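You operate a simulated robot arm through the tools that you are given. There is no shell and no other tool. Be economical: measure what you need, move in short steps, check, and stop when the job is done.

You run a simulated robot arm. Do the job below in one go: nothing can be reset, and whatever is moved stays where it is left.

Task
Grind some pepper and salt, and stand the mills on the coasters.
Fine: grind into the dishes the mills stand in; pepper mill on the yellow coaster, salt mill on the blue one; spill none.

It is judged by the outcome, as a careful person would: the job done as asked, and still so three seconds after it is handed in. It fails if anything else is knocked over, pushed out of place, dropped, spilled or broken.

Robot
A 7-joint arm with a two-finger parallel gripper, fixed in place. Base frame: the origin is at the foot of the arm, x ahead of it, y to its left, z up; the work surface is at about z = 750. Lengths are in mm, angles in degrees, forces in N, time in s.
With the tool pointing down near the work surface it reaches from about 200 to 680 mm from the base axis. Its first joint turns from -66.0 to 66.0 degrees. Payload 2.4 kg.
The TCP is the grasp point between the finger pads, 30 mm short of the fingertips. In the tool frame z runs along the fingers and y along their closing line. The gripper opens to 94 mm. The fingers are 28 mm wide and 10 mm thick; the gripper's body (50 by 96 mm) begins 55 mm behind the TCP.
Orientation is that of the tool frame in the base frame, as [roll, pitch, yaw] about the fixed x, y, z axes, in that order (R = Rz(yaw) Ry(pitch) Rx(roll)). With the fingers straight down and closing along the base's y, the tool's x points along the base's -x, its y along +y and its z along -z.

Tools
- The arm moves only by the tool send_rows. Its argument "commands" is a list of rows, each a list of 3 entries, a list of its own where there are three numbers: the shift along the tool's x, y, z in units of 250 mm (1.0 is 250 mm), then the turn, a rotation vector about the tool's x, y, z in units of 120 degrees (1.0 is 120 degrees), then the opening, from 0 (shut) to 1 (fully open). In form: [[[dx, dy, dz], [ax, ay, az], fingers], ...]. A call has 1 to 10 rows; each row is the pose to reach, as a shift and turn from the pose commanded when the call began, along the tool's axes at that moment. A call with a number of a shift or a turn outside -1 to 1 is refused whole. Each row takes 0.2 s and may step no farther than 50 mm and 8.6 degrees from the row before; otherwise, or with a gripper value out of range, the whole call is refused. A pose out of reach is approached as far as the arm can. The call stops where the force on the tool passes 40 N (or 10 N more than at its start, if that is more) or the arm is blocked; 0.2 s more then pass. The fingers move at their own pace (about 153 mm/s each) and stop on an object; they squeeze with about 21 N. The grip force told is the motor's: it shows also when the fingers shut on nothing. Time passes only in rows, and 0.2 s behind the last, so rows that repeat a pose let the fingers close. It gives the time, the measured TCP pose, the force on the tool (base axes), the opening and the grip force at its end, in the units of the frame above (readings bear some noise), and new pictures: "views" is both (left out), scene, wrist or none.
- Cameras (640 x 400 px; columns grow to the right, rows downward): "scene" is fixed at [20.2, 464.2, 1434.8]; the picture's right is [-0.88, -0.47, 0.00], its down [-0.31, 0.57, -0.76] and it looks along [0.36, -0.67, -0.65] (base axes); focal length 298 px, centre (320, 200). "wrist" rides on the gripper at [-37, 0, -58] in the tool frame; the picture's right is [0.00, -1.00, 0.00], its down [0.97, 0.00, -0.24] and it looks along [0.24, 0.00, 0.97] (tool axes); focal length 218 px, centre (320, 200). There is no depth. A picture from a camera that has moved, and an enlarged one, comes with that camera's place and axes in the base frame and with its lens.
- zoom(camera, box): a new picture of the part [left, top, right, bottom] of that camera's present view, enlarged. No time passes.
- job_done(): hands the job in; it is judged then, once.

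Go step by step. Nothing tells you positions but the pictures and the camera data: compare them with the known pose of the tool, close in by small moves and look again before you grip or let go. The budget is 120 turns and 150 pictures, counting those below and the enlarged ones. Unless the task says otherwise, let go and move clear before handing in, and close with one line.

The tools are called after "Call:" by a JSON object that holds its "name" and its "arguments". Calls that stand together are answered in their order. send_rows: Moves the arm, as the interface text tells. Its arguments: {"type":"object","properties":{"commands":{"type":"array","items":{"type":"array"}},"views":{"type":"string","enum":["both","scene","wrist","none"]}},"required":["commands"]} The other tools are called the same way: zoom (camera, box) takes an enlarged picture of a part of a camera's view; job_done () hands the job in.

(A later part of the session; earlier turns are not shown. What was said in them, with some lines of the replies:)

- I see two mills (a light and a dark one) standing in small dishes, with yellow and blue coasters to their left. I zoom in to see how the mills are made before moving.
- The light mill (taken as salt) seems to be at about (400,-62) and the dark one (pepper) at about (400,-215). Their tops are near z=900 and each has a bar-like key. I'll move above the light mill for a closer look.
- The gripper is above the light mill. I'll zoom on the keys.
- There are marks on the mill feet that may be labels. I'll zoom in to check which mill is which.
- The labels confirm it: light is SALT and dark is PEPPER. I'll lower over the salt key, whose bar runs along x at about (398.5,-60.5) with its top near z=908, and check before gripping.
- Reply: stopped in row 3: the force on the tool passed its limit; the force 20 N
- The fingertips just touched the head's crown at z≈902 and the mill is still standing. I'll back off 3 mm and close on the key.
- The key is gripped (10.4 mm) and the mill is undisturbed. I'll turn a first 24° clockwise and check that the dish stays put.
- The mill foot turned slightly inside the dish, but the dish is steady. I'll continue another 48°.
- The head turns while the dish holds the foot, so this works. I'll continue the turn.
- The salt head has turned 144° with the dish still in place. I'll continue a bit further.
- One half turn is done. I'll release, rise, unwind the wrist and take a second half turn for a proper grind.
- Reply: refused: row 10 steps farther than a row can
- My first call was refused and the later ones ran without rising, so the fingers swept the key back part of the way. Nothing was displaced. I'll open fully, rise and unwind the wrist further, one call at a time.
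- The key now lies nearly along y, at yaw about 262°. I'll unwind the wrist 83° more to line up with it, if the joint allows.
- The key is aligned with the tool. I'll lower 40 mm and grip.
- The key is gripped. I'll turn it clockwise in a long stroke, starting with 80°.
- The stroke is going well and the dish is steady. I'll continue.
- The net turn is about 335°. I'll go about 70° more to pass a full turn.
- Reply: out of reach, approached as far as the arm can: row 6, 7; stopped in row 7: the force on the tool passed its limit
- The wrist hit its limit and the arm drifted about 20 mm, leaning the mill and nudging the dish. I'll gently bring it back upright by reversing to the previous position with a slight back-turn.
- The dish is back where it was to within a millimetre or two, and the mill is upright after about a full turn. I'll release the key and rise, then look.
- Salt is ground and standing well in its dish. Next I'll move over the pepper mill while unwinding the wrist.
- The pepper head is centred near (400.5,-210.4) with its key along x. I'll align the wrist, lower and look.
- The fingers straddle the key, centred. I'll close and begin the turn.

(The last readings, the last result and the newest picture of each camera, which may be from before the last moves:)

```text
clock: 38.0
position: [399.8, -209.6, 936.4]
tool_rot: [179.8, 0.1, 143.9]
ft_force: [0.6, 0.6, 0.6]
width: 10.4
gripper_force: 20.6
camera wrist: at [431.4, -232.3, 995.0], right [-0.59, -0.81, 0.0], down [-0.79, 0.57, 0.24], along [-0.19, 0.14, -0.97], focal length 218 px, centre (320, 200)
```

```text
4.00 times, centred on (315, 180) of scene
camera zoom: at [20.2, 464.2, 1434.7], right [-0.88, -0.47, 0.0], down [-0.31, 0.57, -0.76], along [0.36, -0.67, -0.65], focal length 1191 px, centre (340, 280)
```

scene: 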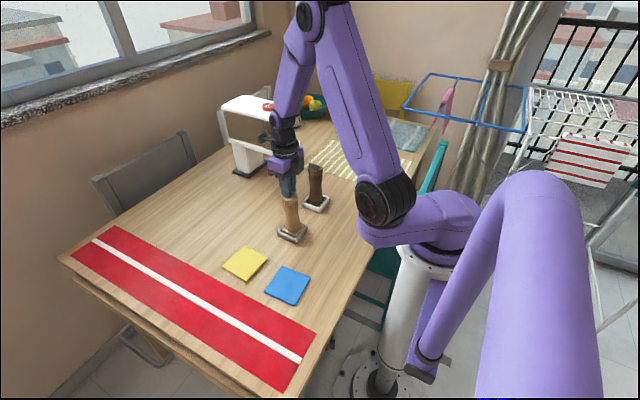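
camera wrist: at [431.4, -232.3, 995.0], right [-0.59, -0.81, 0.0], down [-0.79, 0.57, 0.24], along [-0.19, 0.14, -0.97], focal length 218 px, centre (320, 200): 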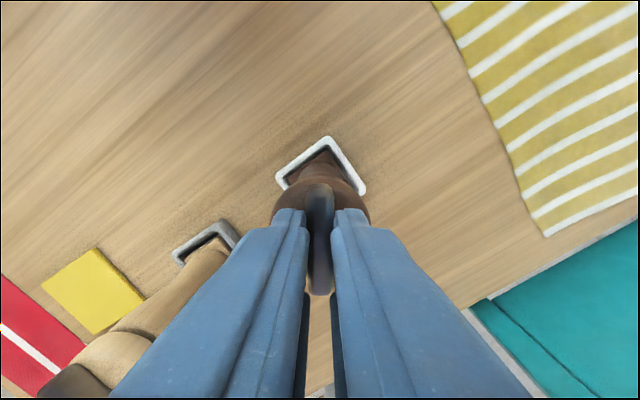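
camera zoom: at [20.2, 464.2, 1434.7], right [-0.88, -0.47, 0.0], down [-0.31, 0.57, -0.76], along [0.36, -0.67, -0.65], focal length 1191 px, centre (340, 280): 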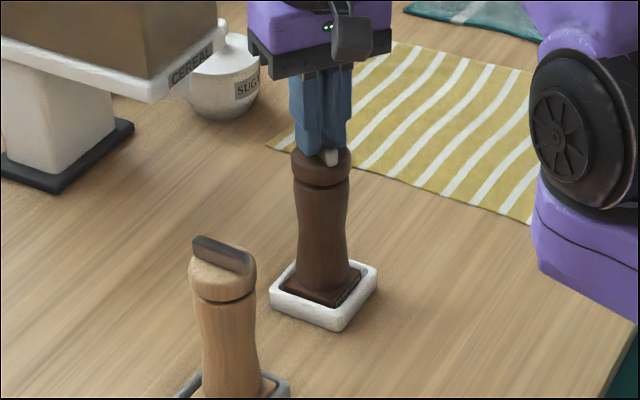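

The pepper head is turning and the dish is steady. I'll take it on to yaw 0.

Call:
{"name": "send_rows", "arguments": {"commands": [[[0, 0, 0], [0, 0, 0.06], 0.05], [[0, 0, 0], [0, 0, 0.12], 0.05], [[0, 0, 0], [0, 0, 0.18], 0.05], [[0, 0, 0], [0, 0, 0.24], 0.05], [[0, 0, 0], [0, 0, 0.3], 0.05], [[0, 0, 0], [0, 0, 0.36], 0.05], [[0, 0, 0], [0, 0, 0.42], 0.05], [[0, 0, 0], [0, 0, 0.48], 0.05], [[0, 0, 0], [0, 0, 0.54], 0.05], [[0, 0, 0], [0, 0, 0.6], 0.05]], "views": "none"}}

Call:
{"name": "send_rows", "arguments": {"commands": [[[0, 0, 0], [0, 0, 0.06], 0.05], [[0, 0, 0], [0, 0, 0.12], 0.05], [[0, 0, 0], [0, 0, 0.18], 0.05], [[0, 0, 0], [0, 0, 0.24], 0.05], [[0, 0, 0], [0, 0, 0.3], 0.05], [[0, 0, 0], [0, 0, 0.36], 0.05], [[0, 0, 0], [0, 0, 0.42], 0.05], [[0, 0, 0], [0, 0, 0.48], 0.05], [[0, 0, 0], [0, 0, 0.54], 0.05], [[0, 0, 0], [0, 0, 0.6], 0.05]], "views": "wrist"}}

Call:
{"name": "zoom", "arguments": {"camera": "scene", "box": [275, 130, 355, 230]}}

```text
clock: 40.2
position: [399.9, -210.2, 936.5]
tool_rot: [179.8, -0.1, 71.9]
ft_force: [-2.2, -1.6, 13.1]
width: 10.8
gripper_force: 21.1
```

```text
clock: 42.4
position: [399.7, -209.8, 936.2]
tool_rot: [-179.9, -0.1, 0.0]
ft_force: [0.6, 1.1, 2.6]
width: 10.4
gripper_force: 21.0
camera wrist: at [364.2, -210.6, 994.8], right [0.0, 1.0, 0.0], down [0.97, 0.0, 0.24], along [0.24, 0.0, -0.97], focal length 218 px, centre (320, 200)
```

wrist: 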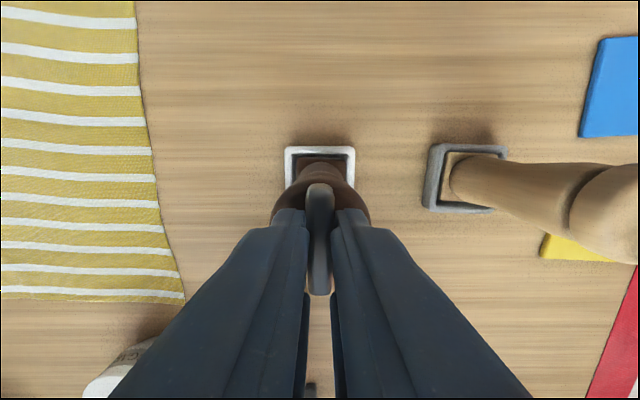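

```text
4.00 times, centred on (315, 180) of scene
camera zoom: at [20.2, 464.3, 1434.7], right [-0.88, -0.47, 0.0], down [-0.31, 0.57, -0.76], along [0.36, -0.67, -0.65], focal length 1191 px, centre (340, 280)
```

zoom: 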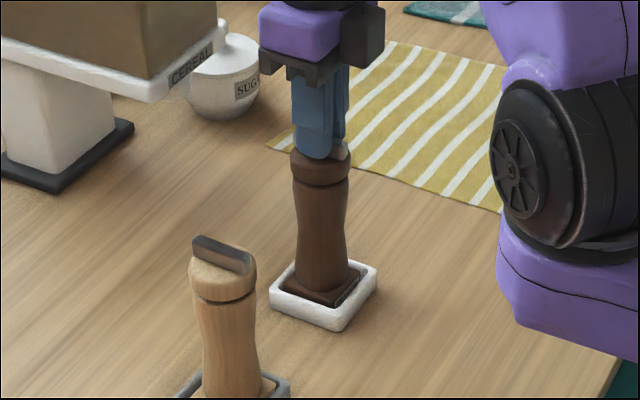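

The pepper head has made its first half turn. I'll release, rise and unwind for the second half.

Call:
{"name": "send_rows", "arguments": {"commands": [[[0, 0, 0], [0, 0, 0], 0.2], [[0, 0, 0], [0, 0, 0], 0.4], [[0, 0, -0.1], [0, 0, 0], 0.6], [[0, 0, -0.2], [0, 0, -0.05], 0.8], [[0, 0, -0.2], [0, 0, -0.12], 0.8], [[0, 0, -0.2], [0, 0, -0.19], 0.8], [[0, 0, -0.2], [0, 0, -0.26], 0.8], [[0, 0, -0.2], [0, 0, -0.33], 0.8], [[0, 0, -0.2], [0, 0, -0.4], 0.8]], "views": "wrist"}}

```text
clock: 44.4
position: [400.9, -209.9, 985.6]
tool_rot: [180.0, -0.2, 48.2]
ft_force: [-0.1, 0.5, 0.3]
width: 75.4
gripper_force: 0.0
camera wrist: at [376.7, -238.4, 1044.5], right [-0.75, 0.67, 0.0], down [0.65, 0.72, 0.24], along [0.16, 0.18, -0.97], focal length 218 px, centre (320, 200)
```

wrist: 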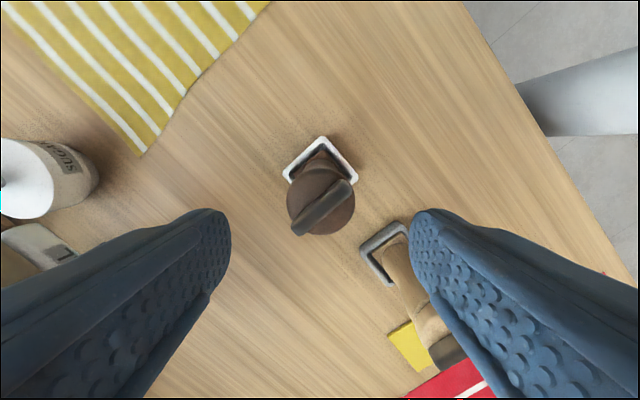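

The fingers are clear of the key. I'll unwind the rest.

Call:
{"name": "send_rows", "arguments": {"commands": [[[0, 0, 0], [0, 0, -0.07], 0.8], [[0, 0, 0], [0, 0, -0.14], 0.8], [[0, 0, 0], [0, 0, -0.21], 0.8], [[0, 0, 0], [0, 0, -0.28], 0.8], [[0, 0, 0], [0, 0, -0.35], 0.8], [[0, 0, 0], [0, 0, -0.42], 0.8], [[0, 0, 0], [0, 0, -0.49], 0.8], [[0, 0, 0], [0, 0, -0.56], 0.8], [[0, 0, 0], [0, 0, -0.63], 0.8], [[0, 0, 0], [0, 0, -0.7], 0.8]], "views": "none"}}

Call:
{"name": "send_rows", "arguments": {"commands": [[[0, 0, 0], [0, 0, -0.07], 0.7], [[0, 0, 0], [0, 0, -0.14], 0.7], [[0, 0, 0], [0, 0, -0.21], 0.6], [[0, 0, 0], [0, 0, -0.28], 0.6], [[0, 0, 0], [0, 0, -0.35], 0.5], [[0, 0, 0], [0, 0, -0.4], 0.5], [[0, 0, 0], [0, 0, -0.4], 0.5]], "views": "wrist"}}

```text
clock: 46.6
position: [400.4, -209.6, 985.7]
tool_rot: [179.9, -0.1, 132.2]
ft_force: [-0.4, 1.0, -0.9]
width: 74.9
gripper_force: 0.0
```

```text
clock: 48.2
position: [400.8, -210.6, 986.8]
tool_rot: [179.9, 0.1, -179.7]
ft_force: [-0.8, 0.3, -0.3]
width: 46.8
gripper_force: 0.0
camera wrist: at [438.0, -210.5, 1044.9], right [0.0, -1.0, 0.0], down [-0.97, 0.0, 0.24], along [-0.24, 0.0, -0.97], focal length 218 px, centre (320, 200)
```

wrist: 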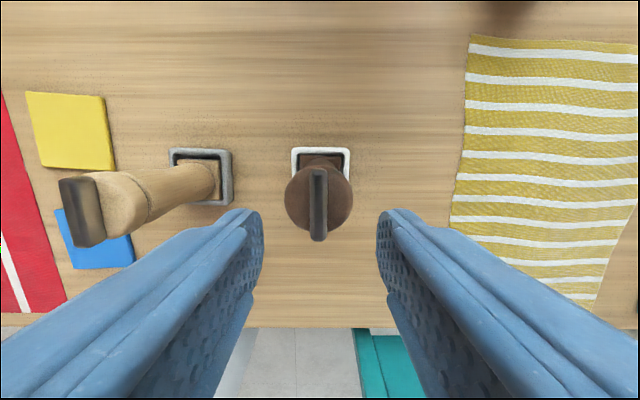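

The tool is aligned and centred on the key. I'll lower, grip and turn.

Call:
{"name": "send_rows", "arguments": {"commands": [[[0, 0, 0.1], [0, 0, 0], 0.4], [[0, 0, 0.2], [0, 0, 0], 0.4], [[0, 0, 0.2], [0, 0, 0], 0.2], [[0, 0, 0.2], [0, 0, 0], 0.05], [[0, 0, 0.2], [0, 0, 0], 0.05], [[0, 0, 0.2], [0, 0, 0], 0.05]], "views": "wrist"}}

Call:
{"name": "send_rows", "arguments": {"commands": [[[0, 0, 0], [0, 0, 0.06], 0.05], [[0, 0, 0], [0, 0, 0.12], 0.05], [[0, 0, 0], [0, 0, 0.18], 0.05], [[0, 0, 0], [0, 0, 0.24], 0.05], [[0, 0, 0], [0, 0, 0.3], 0.05], [[0, 0, 0], [0, 0, 0.36], 0.05], [[0, 0, 0], [0, 0, 0.42], 0.05], [[0, 0, 0], [0, 0, 0.48], 0.05], [[0, 0, 0], [0, 0, 0.54], 0.05], [[0, 0, 0], [0, 0, 0.6], 0.05]], "views": "wrist"}}

```text
clock: 49.6
position: [400.1, -210.3, 935.1]
tool_rot: [179.9, 0.1, -179.9]
ft_force: [-0.3, -0.2, 0.3]
width: 10.5
gripper_force: 20.9
camera wrist: at [437.6, -210.7, 994.1], right [0.0, -1.0, 0.0], down [-0.97, 0.0, 0.24], along [-0.24, 0.0, -0.97], focal length 218 px, centre (320, 200)
```

wrist: 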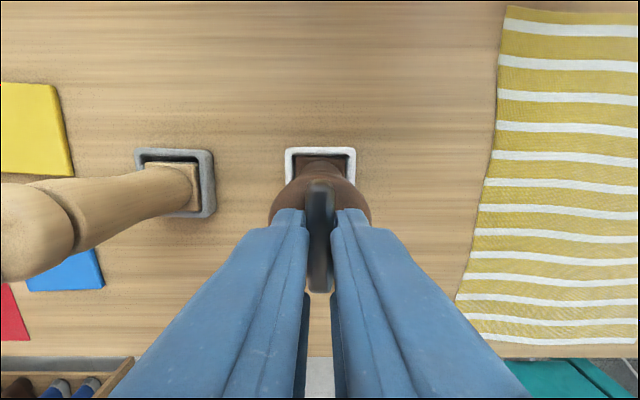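

```text
clock: 51.8
position: [400.4, -210.4, 935.7]
tool_rot: [179.8, -0.1, 107.9]
ft_force: [0.1, 2.3, 0.6]
width: 10.4
gripper_force: 20.7
camera wrist: at [412.6, -245.8, 994.6], right [-0.95, -0.31, 0.0], down [-0.3, 0.92, 0.24], along [-0.07, 0.23, -0.97], focal length 218 px, centre (320, 200)
```

wrist: 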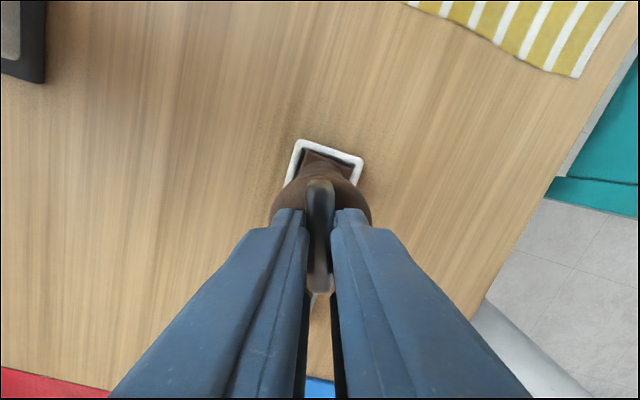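

The turn is smooth. I'll finish it to yaw 0.

Call:
{"name": "send_rows", "arguments": {"commands": [[[0, 0, 0], [0, 0, 0.06], 0.05], [[0, 0, 0], [0, 0, 0.12], 0.05], [[0, 0, 0], [0, 0, 0.18], 0.05], [[0, 0, 0], [0, 0, 0.24], 0.05], [[0, 0, 0], [0, 0, 0.3], 0.05], [[0, 0, 0], [0, 0, 0.36], 0.05], [[0, 0, 0], [0, 0, 0.42], 0.05], [[0, 0, 0], [0, 0, 0.48], 0.05], [[0, 0, 0], [0, 0, 0.54], 0.05], [[0, 0, 0], [0, 0, 0.6], 0.05]], "views": "none"}}

Call:
{"name": "send_rows", "arguments": {"commands": [[[0, 0, 0], [0, 0, 0.06], 0.05], [[0, 0, 0], [0, 0, 0.12], 0.05], [[0, 0, 0], [0, 0, 0.18], 0.05], [[0, 0, 0], [0, 0, 0.24], 0.05], [[0, 0, 0], [0, 0, 0.3], 0.05], [[0, 0, 0], [0, 0, 0.34], 0.05], [[0, 0, 0], [0, 0, 0.34], 0.05]], "views": "wrist"}}

Call:
{"name": "zoom", "arguments": {"camera": "scene", "box": [275, 130, 355, 230]}}

```text
clock: 54.0
position: [400.3, -210.5, 936.4]
tool_rot: [-179.9, -0.2, 35.9]
ft_force: [-2.4, -1.3, 0.2]
width: 10.4
gripper_force: 21.2
```

```text
clock: 55.6
position: [399.7, -210.3, 935.7]
tool_rot: [-179.8, -0.2, -5.0]
ft_force: [-0.5, -0.2, -0.1]
width: 10.5
gripper_force: 21.5
camera wrist: at [364.3, -207.9, 994.5], right [0.08, 1.0, 0.0], down [0.97, -0.08, 0.24], along [0.24, -0.02, -0.97], focal length 218 px, centre (320, 200)
```

wrist: 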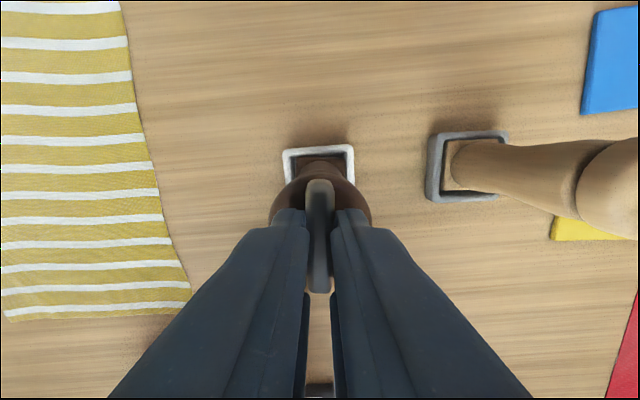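

```text
4.00 times, centred on (315, 180) of scene
camera zoom: at [20.2, 464.2, 1434.8], right [-0.88, -0.47, 0.0], down [-0.31, 0.57, -0.76], along [0.36, -0.67, -0.65], focal length 1191 px, centre (340, 280)
```

zoom: 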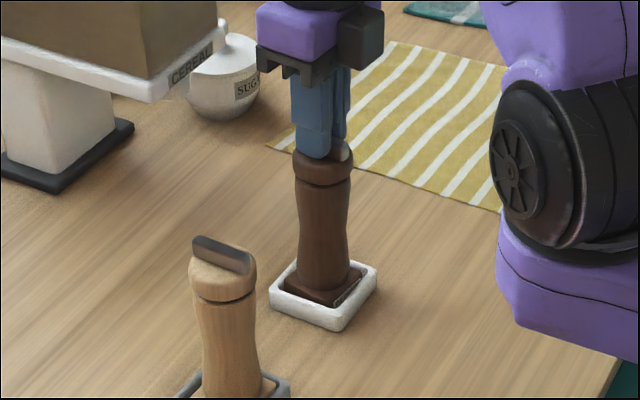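

Pepper is ground about a full turn. I'll release, rise and unwind the wrist so I can grip the head for carrying without nearing the joint limit.

Call:
{"name": "send_rows", "arguments": {"commands": [[[0, 0, 0], [0, 0, 0], 0.2], [[0, 0, 0], [0, 0, 0], 0.4], [[0, 0, -0.1], [0, 0, 0], 0.6], [[0, 0, -0.2], [0, 0, -0.05], 0.8], [[0, 0, -0.2], [0, 0, -0.12], 1], [[0, 0, -0.2], [0, 0, -0.19], 1], [[0, 0, -0.2], [0, 0, -0.26], 1], [[0, 0, -0.2], [0, 0, -0.33], 1], [[0, 0, -0.2], [0, 0, -0.4], 1], [[0, 0, -0.2], [0, 0, -0.47], 1]], "views": "none"}}

Call:
{"name": "send_rows", "arguments": {"commands": [[[0, 0, 0], [0, 0, -0.07], 1], [[0, 0, 0], [0, 0, -0.14], 1], [[0, 0, 0], [0, 0, -0.21], 1], [[0, 0, 0], [0, 0, -0.28], 1], [[0, 0, 0], [0, 0, -0.35], 1], [[0, 0, 0], [0, 0, -0.42], 1], [[0, 0, 0], [0, 0, -0.49], 1], [[0, 0, 0], [0, 0, -0.56], 1], [[0, 0, 0], [0, 0, -0.63], 1], [[0, 0, 0], [0, 0, -0.7], 1]], "views": "none"}}

Call:
{"name": "send_rows", "arguments": {"commands": [[[0, 0, 0], [0, 0, -0.07], 1], [[0, 0, 0], [0, 0, -0.14], 1], [[0, 0, 0], [0, 0, -0.21], 1], [[0, 0, 0], [0, 0, -0.28], 1], [[0, 0, 0], [0, 0, -0.35], 1], [[0, 0, 0], [0, 0, -0.37], 1], [[0, 0, 0], [0, 0, -0.37], 1]], "views": "both"}}

```text
clock: 57.8
position: [399.8, -210.1, 985.5]
tool_rot: [180.0, -0.2, 51.8]
ft_force: [0.3, -0.5, -0.3]
width: 94.0
gripper_force: 0.1
```

```text
clock: 60.0
position: [400.6, -210.1, 985.3]
tool_rot: [179.9, -0.1, 135.7]
ft_force: [-0.6, 0.4, -0.3]
width: 94.0
gripper_force: 0.1
```

```text
clock: 61.6
position: [400.6, -210.6, 985.9]
tool_rot: [180.0, 0.1, -179.9]
ft_force: [0.3, 0.8, 0.0]
width: 94.4
gripper_force: 0.1
camera wrist: at [438.5, -210.9, 1044.8], right [0.0, -1.0, 0.0], down [-0.97, 0.0, 0.24], along [-0.24, 0.0, -0.97], focal length 218 px, centre (320, 200)
```

scene: 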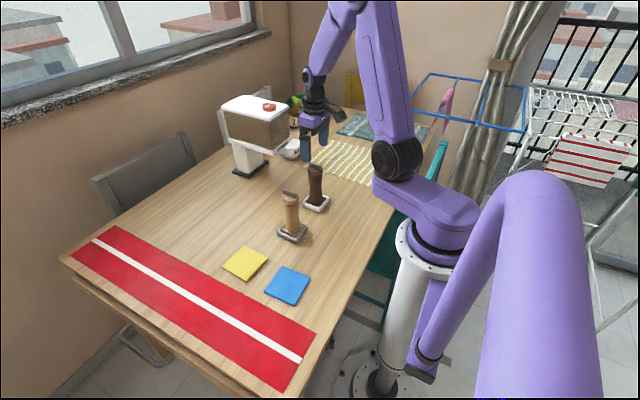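
wrist: 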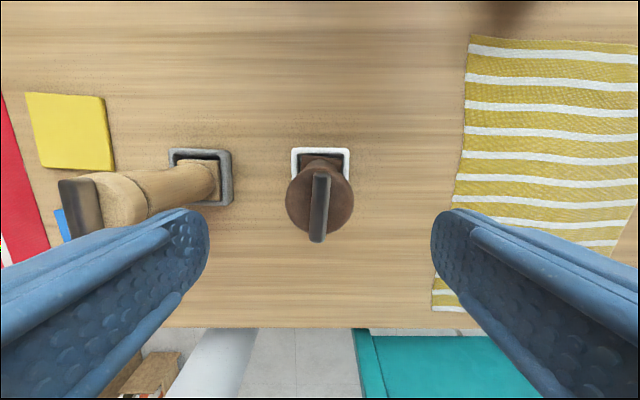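

The pepper head is centred between the fingers. I'll lower around the head and close.

Call:
{"name": "send_rows", "arguments": {"commands": [[[0, 0, 0.1], [0, 0, 0], 1], [[0, 0, 0.2], [0, 0, 0], 1], [[0, 0, 0.3], [0, 0, 0], 1], [[0, 0, 0.38], [0, 0, 0], 1], [[0, 0, 0.416], [0, 0, 0], 0.8], [[0, 0, 0.416], [0, 0, 0], 0.65], [[0, 0, 0.416], [0, 0, 0], 0.4], [[0, 0, 0.416], [0, 0, 0], 0.4], [[0, 0, 0.416], [0, 0, 0], 0.3]], "views": "wrist"}}

Call:
{"name": "zoom", "arguments": {"camera": "scene", "box": [275, 130, 355, 230]}}

```text
clock: 63.6
position: [400.2, -209.7, 882.6]
tool_rot: [179.9, 0.1, 180.0]
ft_force: [0.7, -0.3, -0.2]
width: 47.5
gripper_force: 21.4
camera wrist: at [438.5, -210.4, 940.7], right [0.0, -1.0, 0.0], down [-0.97, 0.0, 0.24], along [-0.24, 0.0, -0.97], focal length 218 px, centre (320, 200)
```

wrist: 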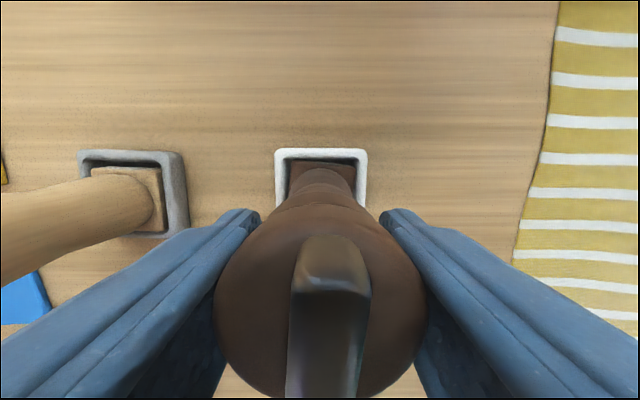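

```text
4.00 times, centred on (315, 180) of scene
camera zoom: at [20.2, 464.2, 1434.8], right [-0.88, -0.47, 0.0], down [-0.31, 0.57, -0.76], along [0.36, -0.67, -0.65], focal length 1191 px, centre (340, 280)
```

zoom: 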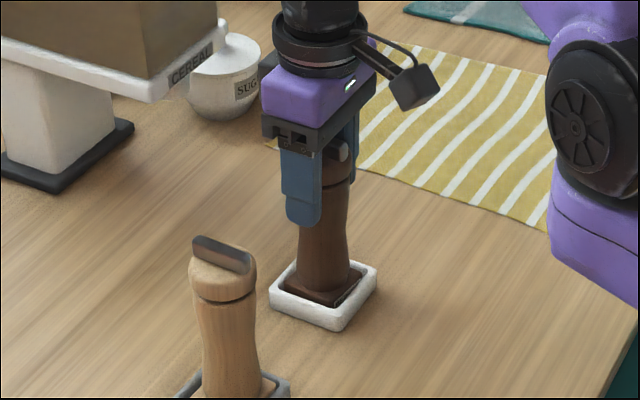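

The head is gripped at 47.5 mm. I'll lift slowly by 40 mm and check the dish stays down.

Call:
{"name": "send_rows", "arguments": {"commands": [[[0, 0, -0.01], [0, 0, 0], 0.3], [[0, 0, -0.02], [0, 0, 0], 0.3], [[0, 0, -0.04], [0, 0, 0], 0.3], [[0, 0, -0.06], [0, 0, 0], 0.3], [[0, 0, -0.09], [0, 0, 0], 0.3], [[0, 0, -0.12], [0, 0, 0], 0.3], [[0, 0, -0.16], [0, 0, 0], 0.3], [[0, 0, -0.16], [0, 0, 0], 0.3]], "views": "wrist"}}

Call:
{"name": "zoom", "arguments": {"camera": "scene", "box": [275, 130, 355, 230]}}

```text
clock: 65.4
position: [401.3, -210.3, 922.3]
tool_rot: [179.9, 0.1, 180.0]
ft_force: [0.8, 0.3, -3.2]
width: 47.5
gripper_force: 20.9
camera wrist: at [438.5, -210.4, 980.6], right [0.0, -1.0, 0.0], down [-0.97, 0.0, 0.24], along [-0.24, 0.0, -0.97], focal length 218 px, centre (320, 200)
```

wrist: 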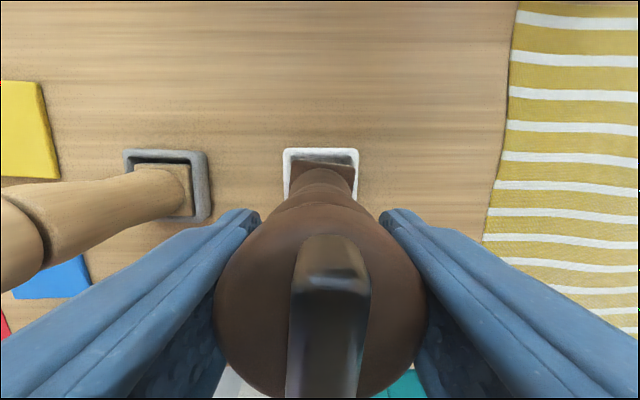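

```text
4.00 times, centred on (315, 180) of scene
camera zoom: at [20.2, 464.2, 1434.8], right [-0.88, -0.47, 0.0], down [-0.31, 0.57, -0.76], along [0.36, -0.67, -0.65], focal length 1191 px, centre (340, 280)
```

zoom: 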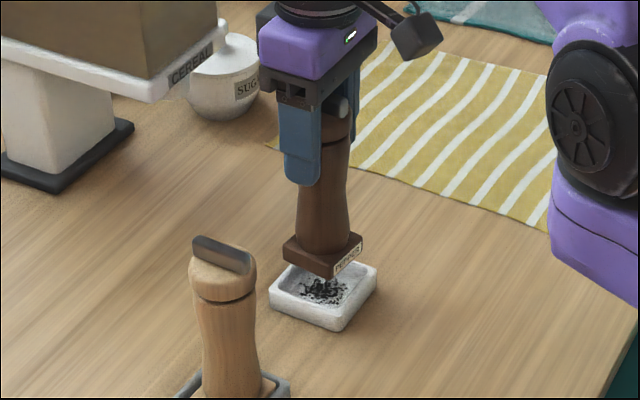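

Ground pepper is in the white dish, and the dish stayed put. I'll lift the mill high and carry it over toward the yellow coaster (about 456,105), passing above the salt mill.

Call:
{"name": "send_rows", "arguments": {"commands": [[[0, 0, -0.12], [0, 0, 0], 0.3], [[0, 0, -0.26], [0, 0, 0], 0.3], [[0, 0, -0.4], [0, 0, 0], 0.3], [[0, 0, -0.54], [0, 0, 0], 0.3], [[0, 0, -0.62], [0, 0, 0], 0.3], [[0, 0, -0.62], [0, 0, 0], 0.3]], "views": "scene"}}

Call:
{"name": "send_rows", "arguments": {"commands": [[[-0.02, 0.06, 0], [0, 0, 0], 0.3], [[-0.04, 0.16, 0], [0, 0, 0], 0.3], [[-0.06, 0.28, 0], [0, 0, 0], 0.3], [[-0.08, 0.4, 0], [0, 0, 0], 0.3], [[-0.1, 0.52, 0], [0, 0, 0], 0.3], [[-0.12, 0.64, 0], [0, 0, 0], 0.3], [[-0.15, 0.76, 0], [0, 0, 0], 0.3], [[-0.18, 0.86, 0], [0, 0, 0], 0.3], [[-0.2, 0.92, 0], [0, 0, 0], 0.3], [[-0.2, 0.94, 0], [0, 0, 0], 0.3]], "views": "both"}}

```text
clock: 66.8
position: [399.6, -211.3, 1077.0]
tool_rot: [179.9, 0.1, -180.0]
ft_force: [0.0, -0.3, -3.6]
width: 47.2
gripper_force: 21.1
```

scene: 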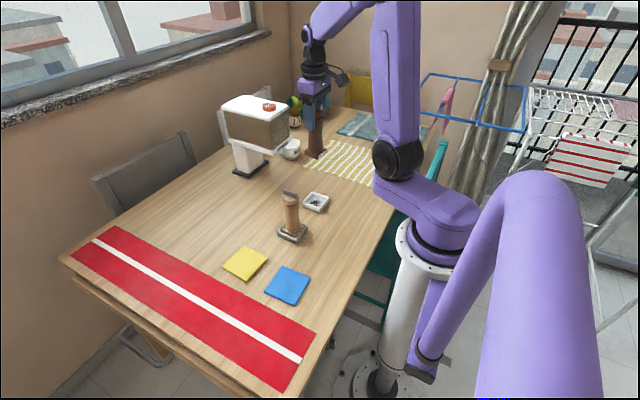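

```text
clock: 69.0
position: [450.4, 24.5, 1076.6]
tool_rot: [180.0, 0.1, -180.0]
ft_force: [0.4, 0.2, -2.4]
width: 47.3
gripper_force: 20.6
camera wrist: at [487.8, 23.7, 1136.4], right [0.0, -1.0, 0.0], down [-0.97, 0.0, 0.24], along [-0.24, 0.0, -0.97], focal length 218 px, centre (320, 200)
```

scene: 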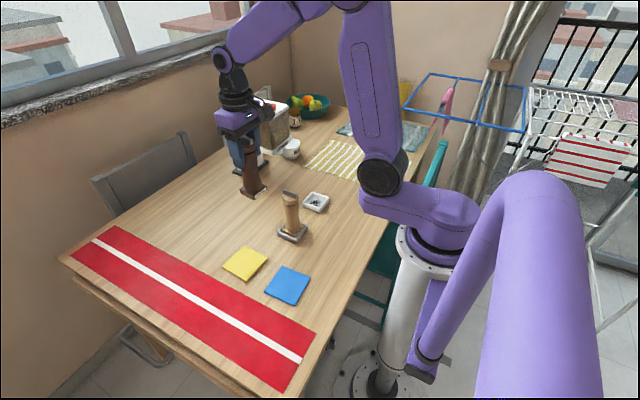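
wrist: 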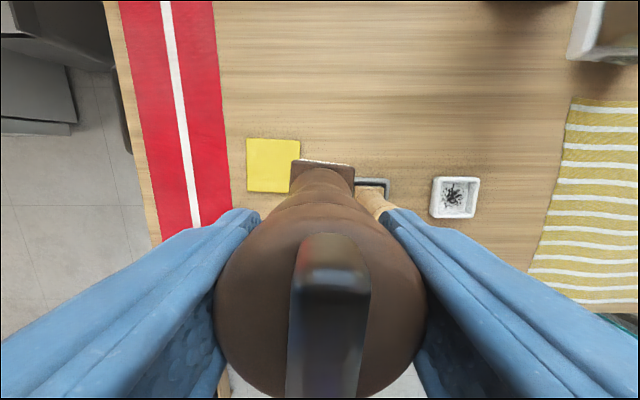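

The yellow coaster is confirmed near (455,104.8). I'll move above it and descend to about 15 mm short of contact.

Call:
{"name": "send_rows", "arguments": {"commands": [[[-0.01, 0.12, 0], [0, 0, 0], 0.3], [[-0.019, 0.24, 0], [0, 0, 0], 0.3], [[-0.019, 0.322, 0.06], [0, 0, 0], 0.3], [[-0.019, 0.322, 0.2], [0, 0, 0], 0.3], [[-0.019, 0.322, 0.36], [0, 0, 0], 0.3], [[-0.019, 0.322, 0.52], [0, 0, 0], 0.3], [[-0.019, 0.322, 0.64], [0, 0, 0], 0.3], [[-0.019, 0.322, 0.7], [0, 0, 0], 0.3], [[-0.019, 0.322, 0.7], [0, 0, 0], 0.3]], "views": "both"}}

Call:
{"name": "zoom", "arguments": {"camera": "scene", "box": [205, 190, 305, 310]}}

```text
clock: 71.0
position: [455.5, 103.7, 902.3]
tool_rot: [179.8, 0.1, -180.0]
ft_force: [-0.2, 0.7, -2.6]
width: 47.5
gripper_force: 20.9
camera wrist: at [493.1, 104.4, 961.4], right [0.0, -1.0, 0.0], down [-0.97, 0.0, 0.24], along [-0.24, 0.0, -0.97], focal length 218 px, centre (320, 200)
```

scene: 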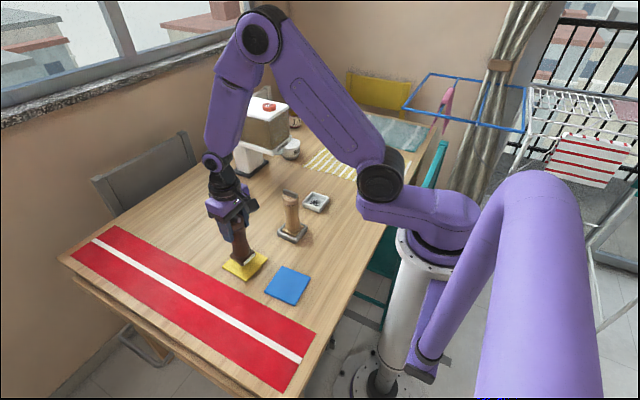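
wrist: 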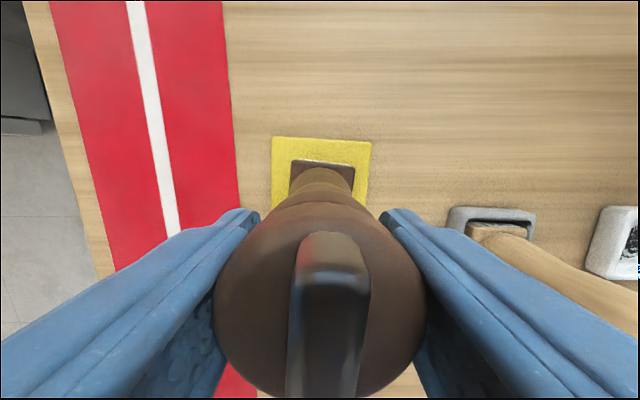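

```text
3.33 times, centred on (255, 250) of scene
camera zoom: at [20.2, 464.2, 1434.7], right [-0.88, -0.47, 0.0], down [-0.31, 0.57, -0.76], along [0.36, -0.67, -0.65], focal length 992 px, centre (537, 33)
```

zoom: 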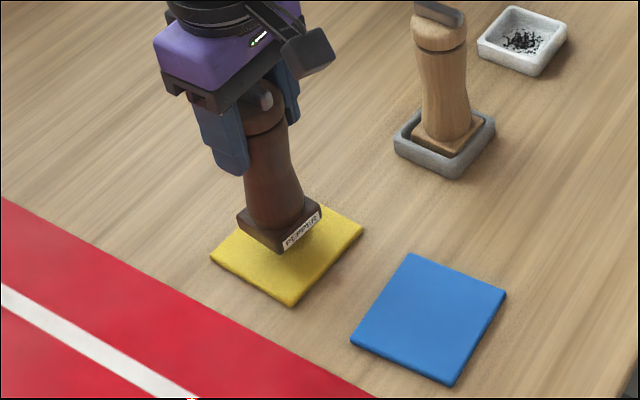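

The pepper mill is centred over the yellow coaster. I'll lower in small steps.

Call:
{"name": "send_rows", "arguments": {"commands": [[[0, 0, 0.02], [0, 0, 0], 0.3], [[0, 0, 0.036], [0, 0, 0], 0.3], [[0, 0, 0.044], [0, 0, 0], 0.3], [[0, 0, 0.052], [0, 0, 0], 0.3], [[0, 0, 0.056], [0, 0, 0], 0.3], [[0, 0, 0.056], [0, 0, 0], 0.3]], "views": "none"}}

Call:
{"name": "zoom", "arguments": {"camera": "scene", "box": [205, 190, 305, 310]}}

```text
clock: 72.4
position: [456.5, 105.4, 887.8]
tool_rot: [179.9, 0.1, -180.0]
ft_force: [-0.9, 0.6, -2.3]
width: 47.5
gripper_force: 21.2
```

```text
3.33 times, centred on (255, 250) of scene
camera zoom: at [20.2, 464.2, 1434.7], right [-0.88, -0.47, 0.0], down [-0.31, 0.57, -0.76], along [0.36, -0.67, -0.65], focal length 992 px, centre (537, 33)
```

zoom: 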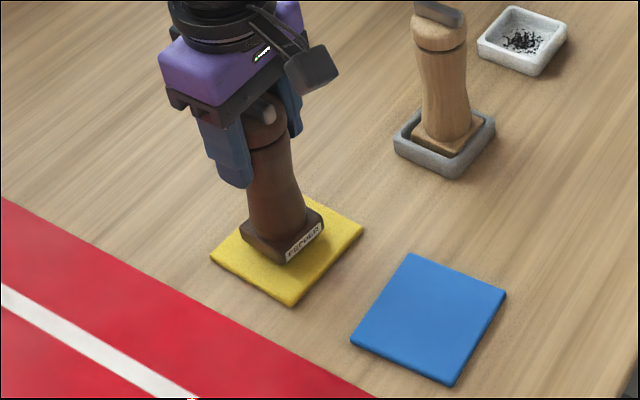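

Still no contact. I'll go on in 1 mm steps.

Call:
{"name": "send_rows", "arguments": {"commands": [[[0, 0, 0.004], [0, 0, 0], 0.3], [[0, 0, 0.008], [0, 0, 0], 0.3], [[0, 0, 0.012], [0, 0, 0], 0.3], [[0, 0, 0.012], [0, 0, 0], 0.3]], "views": "none"}}

```text
clock: 73.4
position: [454.8, 106.0, 885.7]
tool_rot: [180.0, 0.0, -180.0]
ft_force: [-0.3, -0.2, -2.9]
width: 47.3
gripper_force: 21.2
```

Call:
{"name": "send_rows", "arguments": {"commands": [[[0, 0, 0.004], [0, 0, 0], 0.3], [[0, 0, 0.008], [0, 0, 0], 0.3], [[0, 0, 0.008], [0, 0, 0], 0.3]], "views": "none"}}

Call:
{"name": "zoom", "arguments": {"camera": "scene", "box": [225, 225, 285, 285]}}

```text
clock: 74.2
position: [454.5, 105.1, 883.7]
tool_rot: [179.9, 0.1, -179.9]
ft_force: [-0.4, -0.1, -3.3]
width: 47.2
gripper_force: 21.3
```

```text
6.67 times, centred on (255, 255) of scene
camera zoom: at [20.2, 464.2, 1434.7], right [-0.88, -0.47, 0.0], down [-0.31, 0.57, -0.76], along [0.36, -0.67, -0.65], focal length 1985 px, centre (753, -167)
```

zoom: 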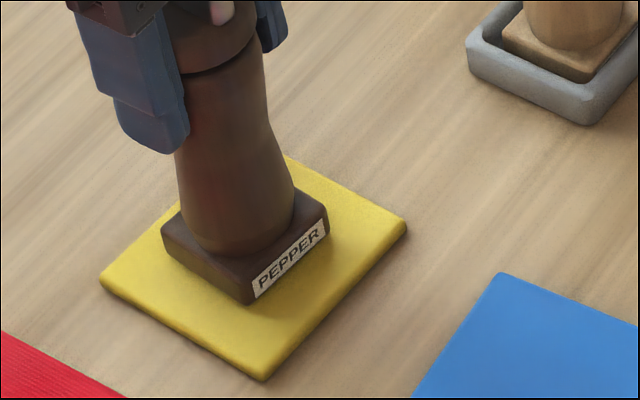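

Nearly touching. I'll step on until the force shows contact.

Call:
{"name": "send_rows", "arguments": {"commands": [[[0, 0, 0.004], [0, 0, 0], 0.3], [[0, 0, 0.008], [0, 0, 0], 0.3], [[0, 0, 0.008], [0, 0, 0], 0.3]], "views": "none"}}

Call:
{"name": "send_rows", "arguments": {"commands": [[[0, 0, 0.004], [0, 0, 0], 0.3], [[0, 0, 0.004], [0, 0, 0], 0.3]], "views": "none"}}

```text
clock: 75.0
position: [455.2, 104.9, 881.7]
tool_rot: [179.7, 0.3, -180.0]
ft_force: [-2.6, -0.1, 21.3]
width: 47.4
gripper_force: 21.1
```

```text
clock: 75.6
position: [455.1, 105.5, 880.2]
tool_rot: [179.8, 0.3, 179.9]
ft_force: [-0.3, 0.6, 21.3]
width: 47.1
gripper_force: 21.0
```

Contact was felt at about z=882. I'll ease up 1 mm, open and rise straight.

Call:
{"name": "send_rows", "arguments": {"commands": [[[0, 0, -0.004], [0, 0, 0], 0.3], [[0, 0, -0.004], [0, 0, 0], 0.55], [[0, 0, -0.004], [0, 0, 0], 0.8], [[0, 0, -0.004], [0, 0, 0], 1], [[0, 0, -0.004], [0, 0, 0], 1], [[0, 0, -0.1], [0, 0, 0], 1], [[0, 0, -0.25], [0, 0, 0], 1], [[0, 0, -0.4], [0, 0, 0], 1], [[0, 0, -0.4], [0, 0, 0], 1]], "views": "wrist"}}

Call:
{"name": "zoom", "arguments": {"camera": "scene", "box": [205, 190, 305, 310]}}

```text
clock: 77.6
position: [455.4, 103.5, 979.2]
tool_rot: [179.9, 0.1, -179.9]
ft_force: [-0.5, -0.5, 0.5]
width: 94.3
gripper_force: 0.1
camera wrist: at [492.7, 104.1, 1039.7], right [0.0, -1.0, 0.0], down [-0.97, 0.0, 0.24], along [-0.24, 0.0, -0.97], focal length 218 px, centre (320, 200)
```

wrist: 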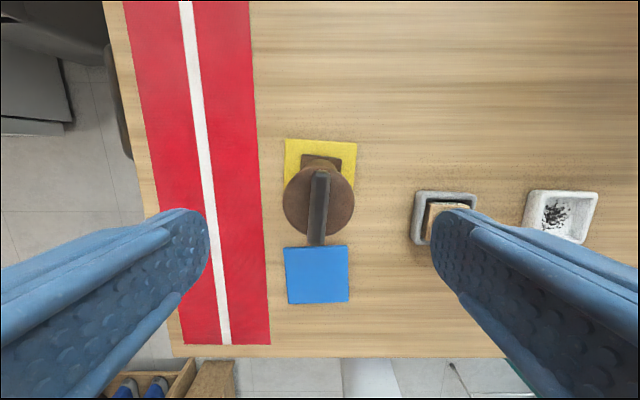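

```text
3.33 times, centred on (255, 250) of scene
camera zoom: at [20.2, 464.2, 1434.8], right [-0.88, -0.47, 0.0], down [-0.31, 0.57, -0.76], along [0.36, -0.67, -0.65], focal length 992 px, centre (537, 33)
```

zoom: 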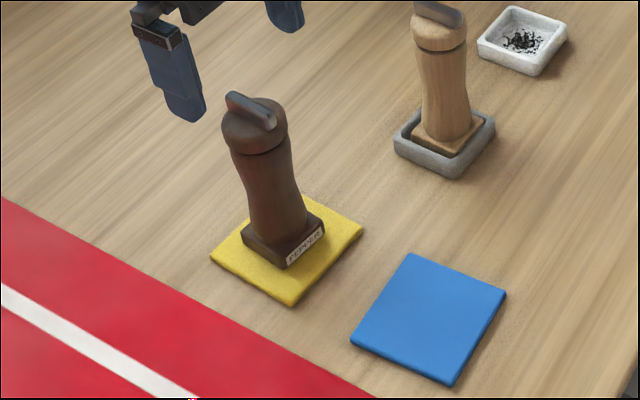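

The pepper mill stands squarely on the yellow coaster. The blue coaster is at about (309.5,109). Next I'll move over the salt mill.

Call:
{"name": "send_rows", "arguments": {"commands": [[[0, 0, -0.1], [0, 0, 0], 1], [[0.04, -0.12, -0.12], [0, 0, 0], 1], [[0.09, -0.27, -0.12], [0, 0, 0], 1], [[0.14, -0.42, -0.12], [0, 0, 0], 1], [[0.19, -0.57, -0.12], [0, 0, 0], 1], [[0.222, -0.656, -0.12], [0, 0, 0], 1], [[0.222, -0.656, -0.12], [0, 0, 0], 1]], "views": "wrist"}}

Call:
{"name": "zoom", "arguments": {"camera": "wrist", "box": [270, 130, 370, 240]}}

```text
clock: 79.2
position: [399.5, -59.0, 1010.3]
tool_rot: [179.9, 0.1, 180.0]
ft_force: [-0.3, 0.6, -0.1]
width: 94.1
gripper_force: 0.0
camera wrist: at [437.2, -59.9, 1069.1], right [0.0, -1.0, 0.0], down [-0.97, 0.0, 0.24], along [-0.24, 0.0, -0.97], focal length 218 px, centre (320, 200)
```

wrist: 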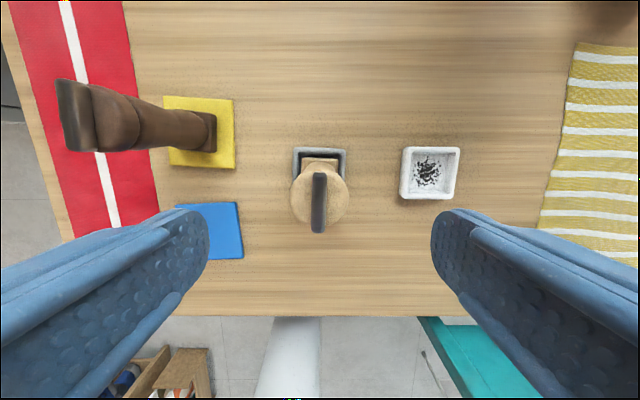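

```text
3.64 times, centred on (320, 185) of wrist
camera zoom: at [437.2, -59.9, 1069.1], right [0.0, -1.0, 0.0], down [-0.97, 0.0, 0.24], along [-0.24, 0.0, -0.97], focal length 794 px, centre (320, 254)
```

zoom: 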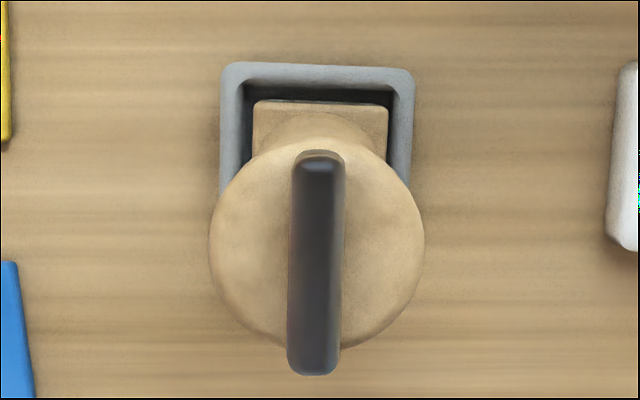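

The salt mill slid about 5 mm toward the base inside its dish but stands upright, with its centre near (395,-59.5). I'll lower around its head and grip.

Call:
{"name": "send_rows", "arguments": {"commands": [[[0.018, 0, 0.12], [0, 0, 0], 1], [[0.018, 0, 0.26], [0, 0, 0], 1], [[0.018, 0, 0.4], [0, 0, 0], 1], [[0.018, 0, 0.48], [0, 0, 0], 1], [[0.018, 0, 0.509], [0, 0, 0], 0.8], [[0.018, 0, 0.509], [0, 0, 0], 0.65], [[0.018, 0, 0.509], [0, 0, 0], 0.4], [[0.018, 0, 0.509], [0, 0, 0], 0.3], [[0.018, 0, 0.509], [0, 0, 0], 0.3]], "views": "wrist"}}

Call:
{"name": "zoom", "arguments": {"camera": "scene", "box": [255, 150, 335, 250]}}

```text
clock: 81.2
position: [395.1, -58.3, 883.2]
tool_rot: [179.9, 0.1, 179.9]
ft_force: [-0.2, 0.0, -0.6]
width: 47.3
gripper_force: 20.7
camera wrist: at [433.0, -58.8, 941.7], right [0.0, -1.0, 0.0], down [-0.97, 0.0, 0.24], along [-0.24, 0.0, -0.97], focal length 218 px, centre (320, 200)
```

wrist: 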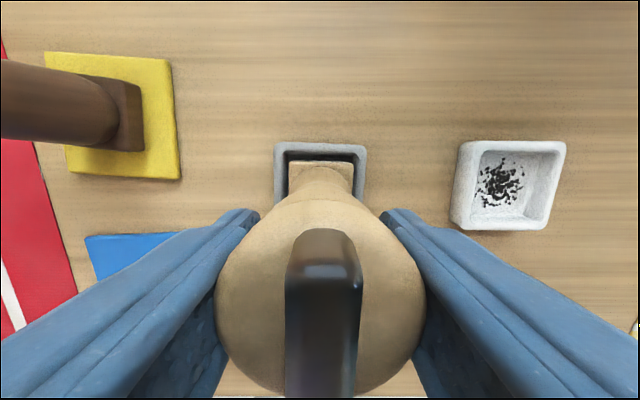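

```text
4.00 times, centred on (295, 200) of scene
camera zoom: at [20.2, 464.2, 1434.8], right [-0.88, -0.47, 0.0], down [-0.31, 0.57, -0.76], along [0.36, -0.67, -0.65], focal length 1191 px, centre (420, 200)
```

zoom: 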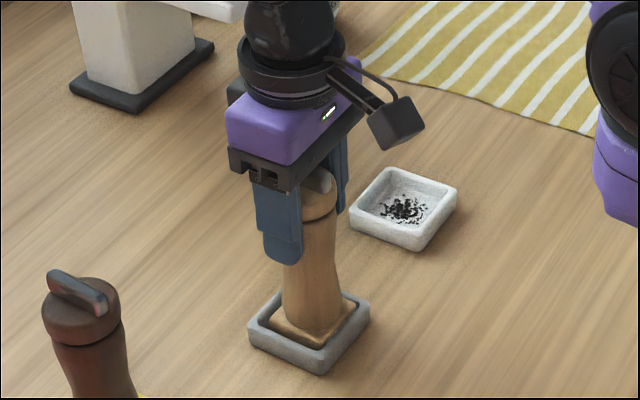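

Gripped. I'll lift slowly.

Call:
{"name": "send_rows", "arguments": {"commands": [[[0, 0, -0.01], [0, 0, 0], 0.3], [[0, 0, -0.02], [0, 0, 0], 0.3], [[0, 0, -0.04], [0, 0, 0], 0.3], [[0, 0, -0.06], [0, 0, 0], 0.3], [[0, 0, -0.09], [0, 0, 0], 0.3], [[0, 0, -0.12], [0, 0, 0], 0.3], [[0, 0, -0.16], [0, 0, 0], 0.3], [[0, 0, -0.16], [0, 0, 0], 0.3]], "views": "none"}}

Call:
{"name": "zoom", "arguments": {"camera": "scene", "box": [255, 150, 335, 250]}}

```text
clock: 83.0
position: [395.8, -58.7, 922.3]
tool_rot: [179.9, 0.2, -180.0]
ft_force: [-0.8, -0.2, -3.3]
width: 47.5
gripper_force: 21.0
```

```text
4.00 times, centred on (295, 200) of scene
camera zoom: at [20.2, 464.2, 1434.8], right [-0.88, -0.47, 0.0], down [-0.31, 0.57, -0.76], along [0.36, -0.67, -0.65], focal length 1191 px, centre (420, 200)
```

zoom: 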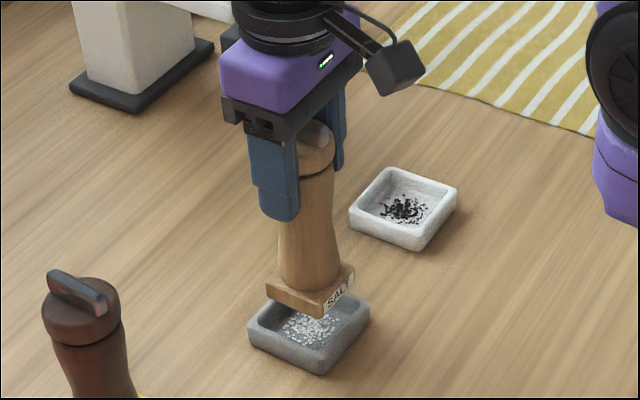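

Ground salt is in the grey dish with nothing spilled. I'll carry the mill to the blue coaster.

Call:
{"name": "send_rows", "arguments": {"commands": [[[0, 0, -0.12], [0, 0, 0], 0.3], [[0.04, 0.08, -0.16], [0, 0, 0], 0.3], [[0.1, 0.2, -0.16], [0, 0, 0], 0.3], [[0.17, 0.33, -0.16], [0, 0, 0], 0.3], [[0.24, 0.46, -0.16], [0, 0, 0], 0.3], [[0.3, 0.58, -0.16], [0, 0, 0], 0.3], [[0.345, 0.671, -0.16], [0, 0, 0], 0.3], [[0.345, 0.671, -0.08], [0, 0, 0], 0.3], [[0.345, 0.671, 0.06], [0, 0, 0], 0.3], [[0.345, 0.671, 0.08], [0, 0, 0], 0.3]], "views": "both"}}

Call:
{"name": "zoom", "arguments": {"camera": "scene", "box": [225, 210, 345, 330]}}

```text
clock: 85.2
position: [308.6, 109.1, 903.2]
tool_rot: [180.0, 0.1, 180.0]
ft_force: [0.1, -0.2, -2.5]
width: 46.8
gripper_force: 21.2
camera wrist: at [346.8, 108.8, 962.2], right [0.0, -1.0, 0.0], down [-0.97, 0.0, 0.24], along [-0.24, 0.0, -0.97], focal length 218 px, centre (320, 200)
```

scene: 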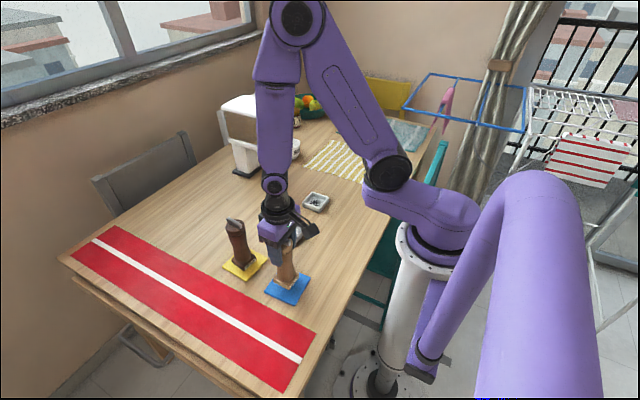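
wrist: 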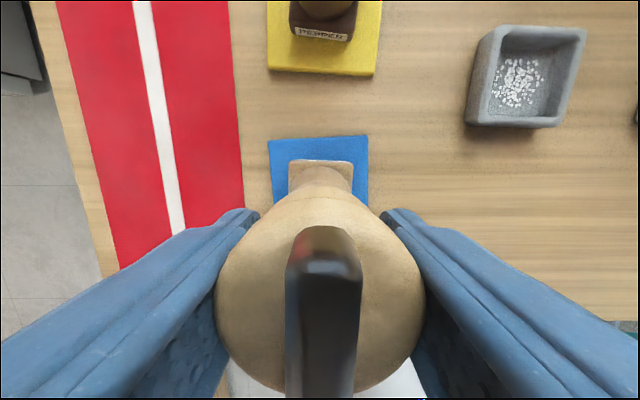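

```text
3.33 times, centred on (285, 270) of scene
camera zoom: at [20.2, 464.2, 1434.7], right [-0.88, -0.47, 0.0], down [-0.31, 0.57, -0.76], along [0.36, -0.67, -0.65], focal length 992 px, centre (437, -33)
```

zoom: 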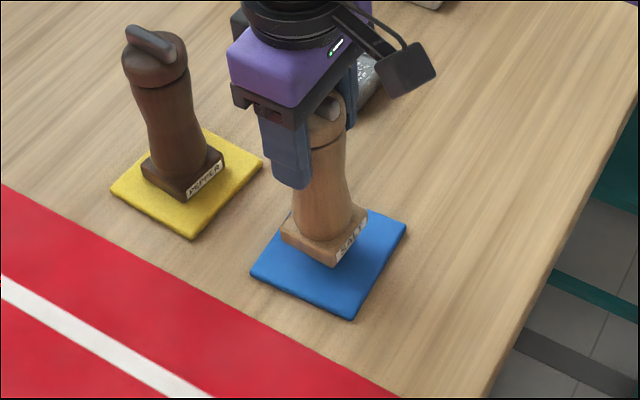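

The mill is centred over the blue coaster. I'll lower to just above contact, then slowly to touch.

Call:
{"name": "send_rows", "arguments": {"commands": [[[0, 0, 0.02], [0, 0, 0], 0.3], [[0, 0, 0.036], [0, 0, 0], 0.3], [[0, 0, 0.052], [0, 0, 0], 0.3], [[0, 0, 0.064], [0, 0, 0], 0.3], [[0, 0, 0.072], [0, 0, 0], 0.3], [[0, 0, 0.072], [0, 0, 0], 0.3]], "views": "none"}}

Call:
{"name": "send_rows", "arguments": {"commands": [[[0, 0, 0.004], [0, 0, 0], 0.3], [[0, 0, 0.008], [0, 0, 0], 0.3], [[0, 0, 0.008], [0, 0, 0], 0.3]], "views": "none"}}

```text
clock: 86.6
position: [308.5, 109.1, 884.9]
tool_rot: [-180.0, 0.1, 180.0]
ft_force: [-0.1, -0.1, -1.9]
width: 46.7
gripper_force: 21.0
```

```text
clock: 87.4
position: [308.9, 108.9, 882.5]
tool_rot: [179.9, 0.2, -180.0]
ft_force: [-0.3, -1.4, 19.5]
width: 46.9
gripper_force: 21.5
```

Contact. I'll ease up slightly, open and rise straight.

Call:
{"name": "send_rows", "arguments": {"commands": [[[0, 0, -0.003], [0, 0, 0], 0.3], [[0, 0, -0.003], [0, 0, 0], 0.55], [[0, 0, -0.003], [0, 0, 0], 0.8], [[0, 0, -0.003], [0, 0, 0], 1], [[0, 0, -0.003], [0, 0, 0], 1], [[0, 0, -0.1], [0, 0, 0], 1], [[0, 0, -0.25], [0, 0, 0], 1], [[0, 0, -0.42], [0, 0, 0], 1], [[0, 0, -0.6], [0, 0, 0], 1], [[0, 0, -0.6], [0, 0, 0], 1]], "views": "both"}}

Call:
{"name": "zoom", "arguments": {"camera": "scene", "box": [215, 180, 345, 320]}}

```text
clock: 89.6
position: [309.4, 108.1, 1033.1]
tool_rot: [179.9, -0.1, -179.9]
ft_force: [-0.3, 0.3, 0.1]
width: 93.9
gripper_force: 0.0
camera wrist: at [346.2, 108.7, 1092.5], right [0.0, -1.0, 0.0], down [-0.97, 0.0, 0.24], along [-0.24, 0.0, -0.97], focal length 218 px, centre (320, 200)
```

scene: 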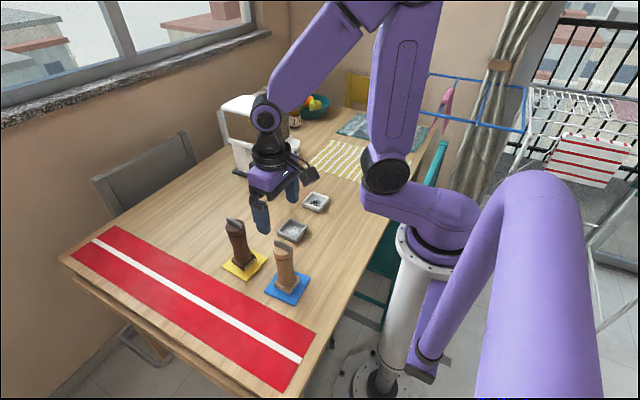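
wrist: 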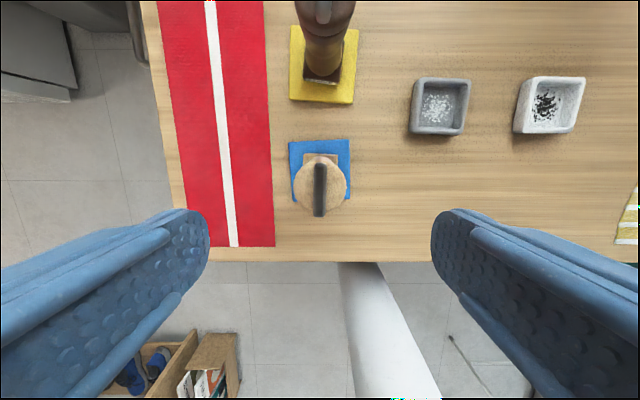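

```text
2.86 times, centred on (280, 250) of scene
camera zoom: at [20.2, 464.2, 1434.8], right [-0.88, -0.47, 0.0], down [-0.31, 0.57, -0.76], along [0.36, -0.67, -0.65], focal length 851 px, centre (434, 57)
```

zoom: 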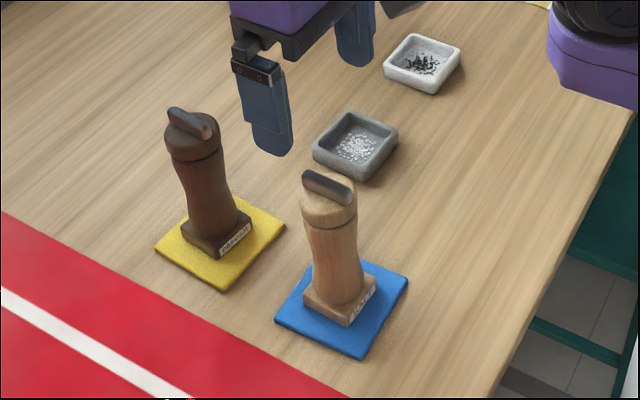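

Both mills stand on their coasters, the grounds are in the dishes and nothing is spilled. The gripper is clear, so I'll hand in.

Call:
{"name": "job_done", "arguments": {}}

```text
The job is handed in.
```

The pepper mill stands on the yellow coaster and the salt mill on the blue one, each ground about a full turn into its own dish with nothing spilled; the salt dish shifted a millimetre or two when the wrist hit its limit.
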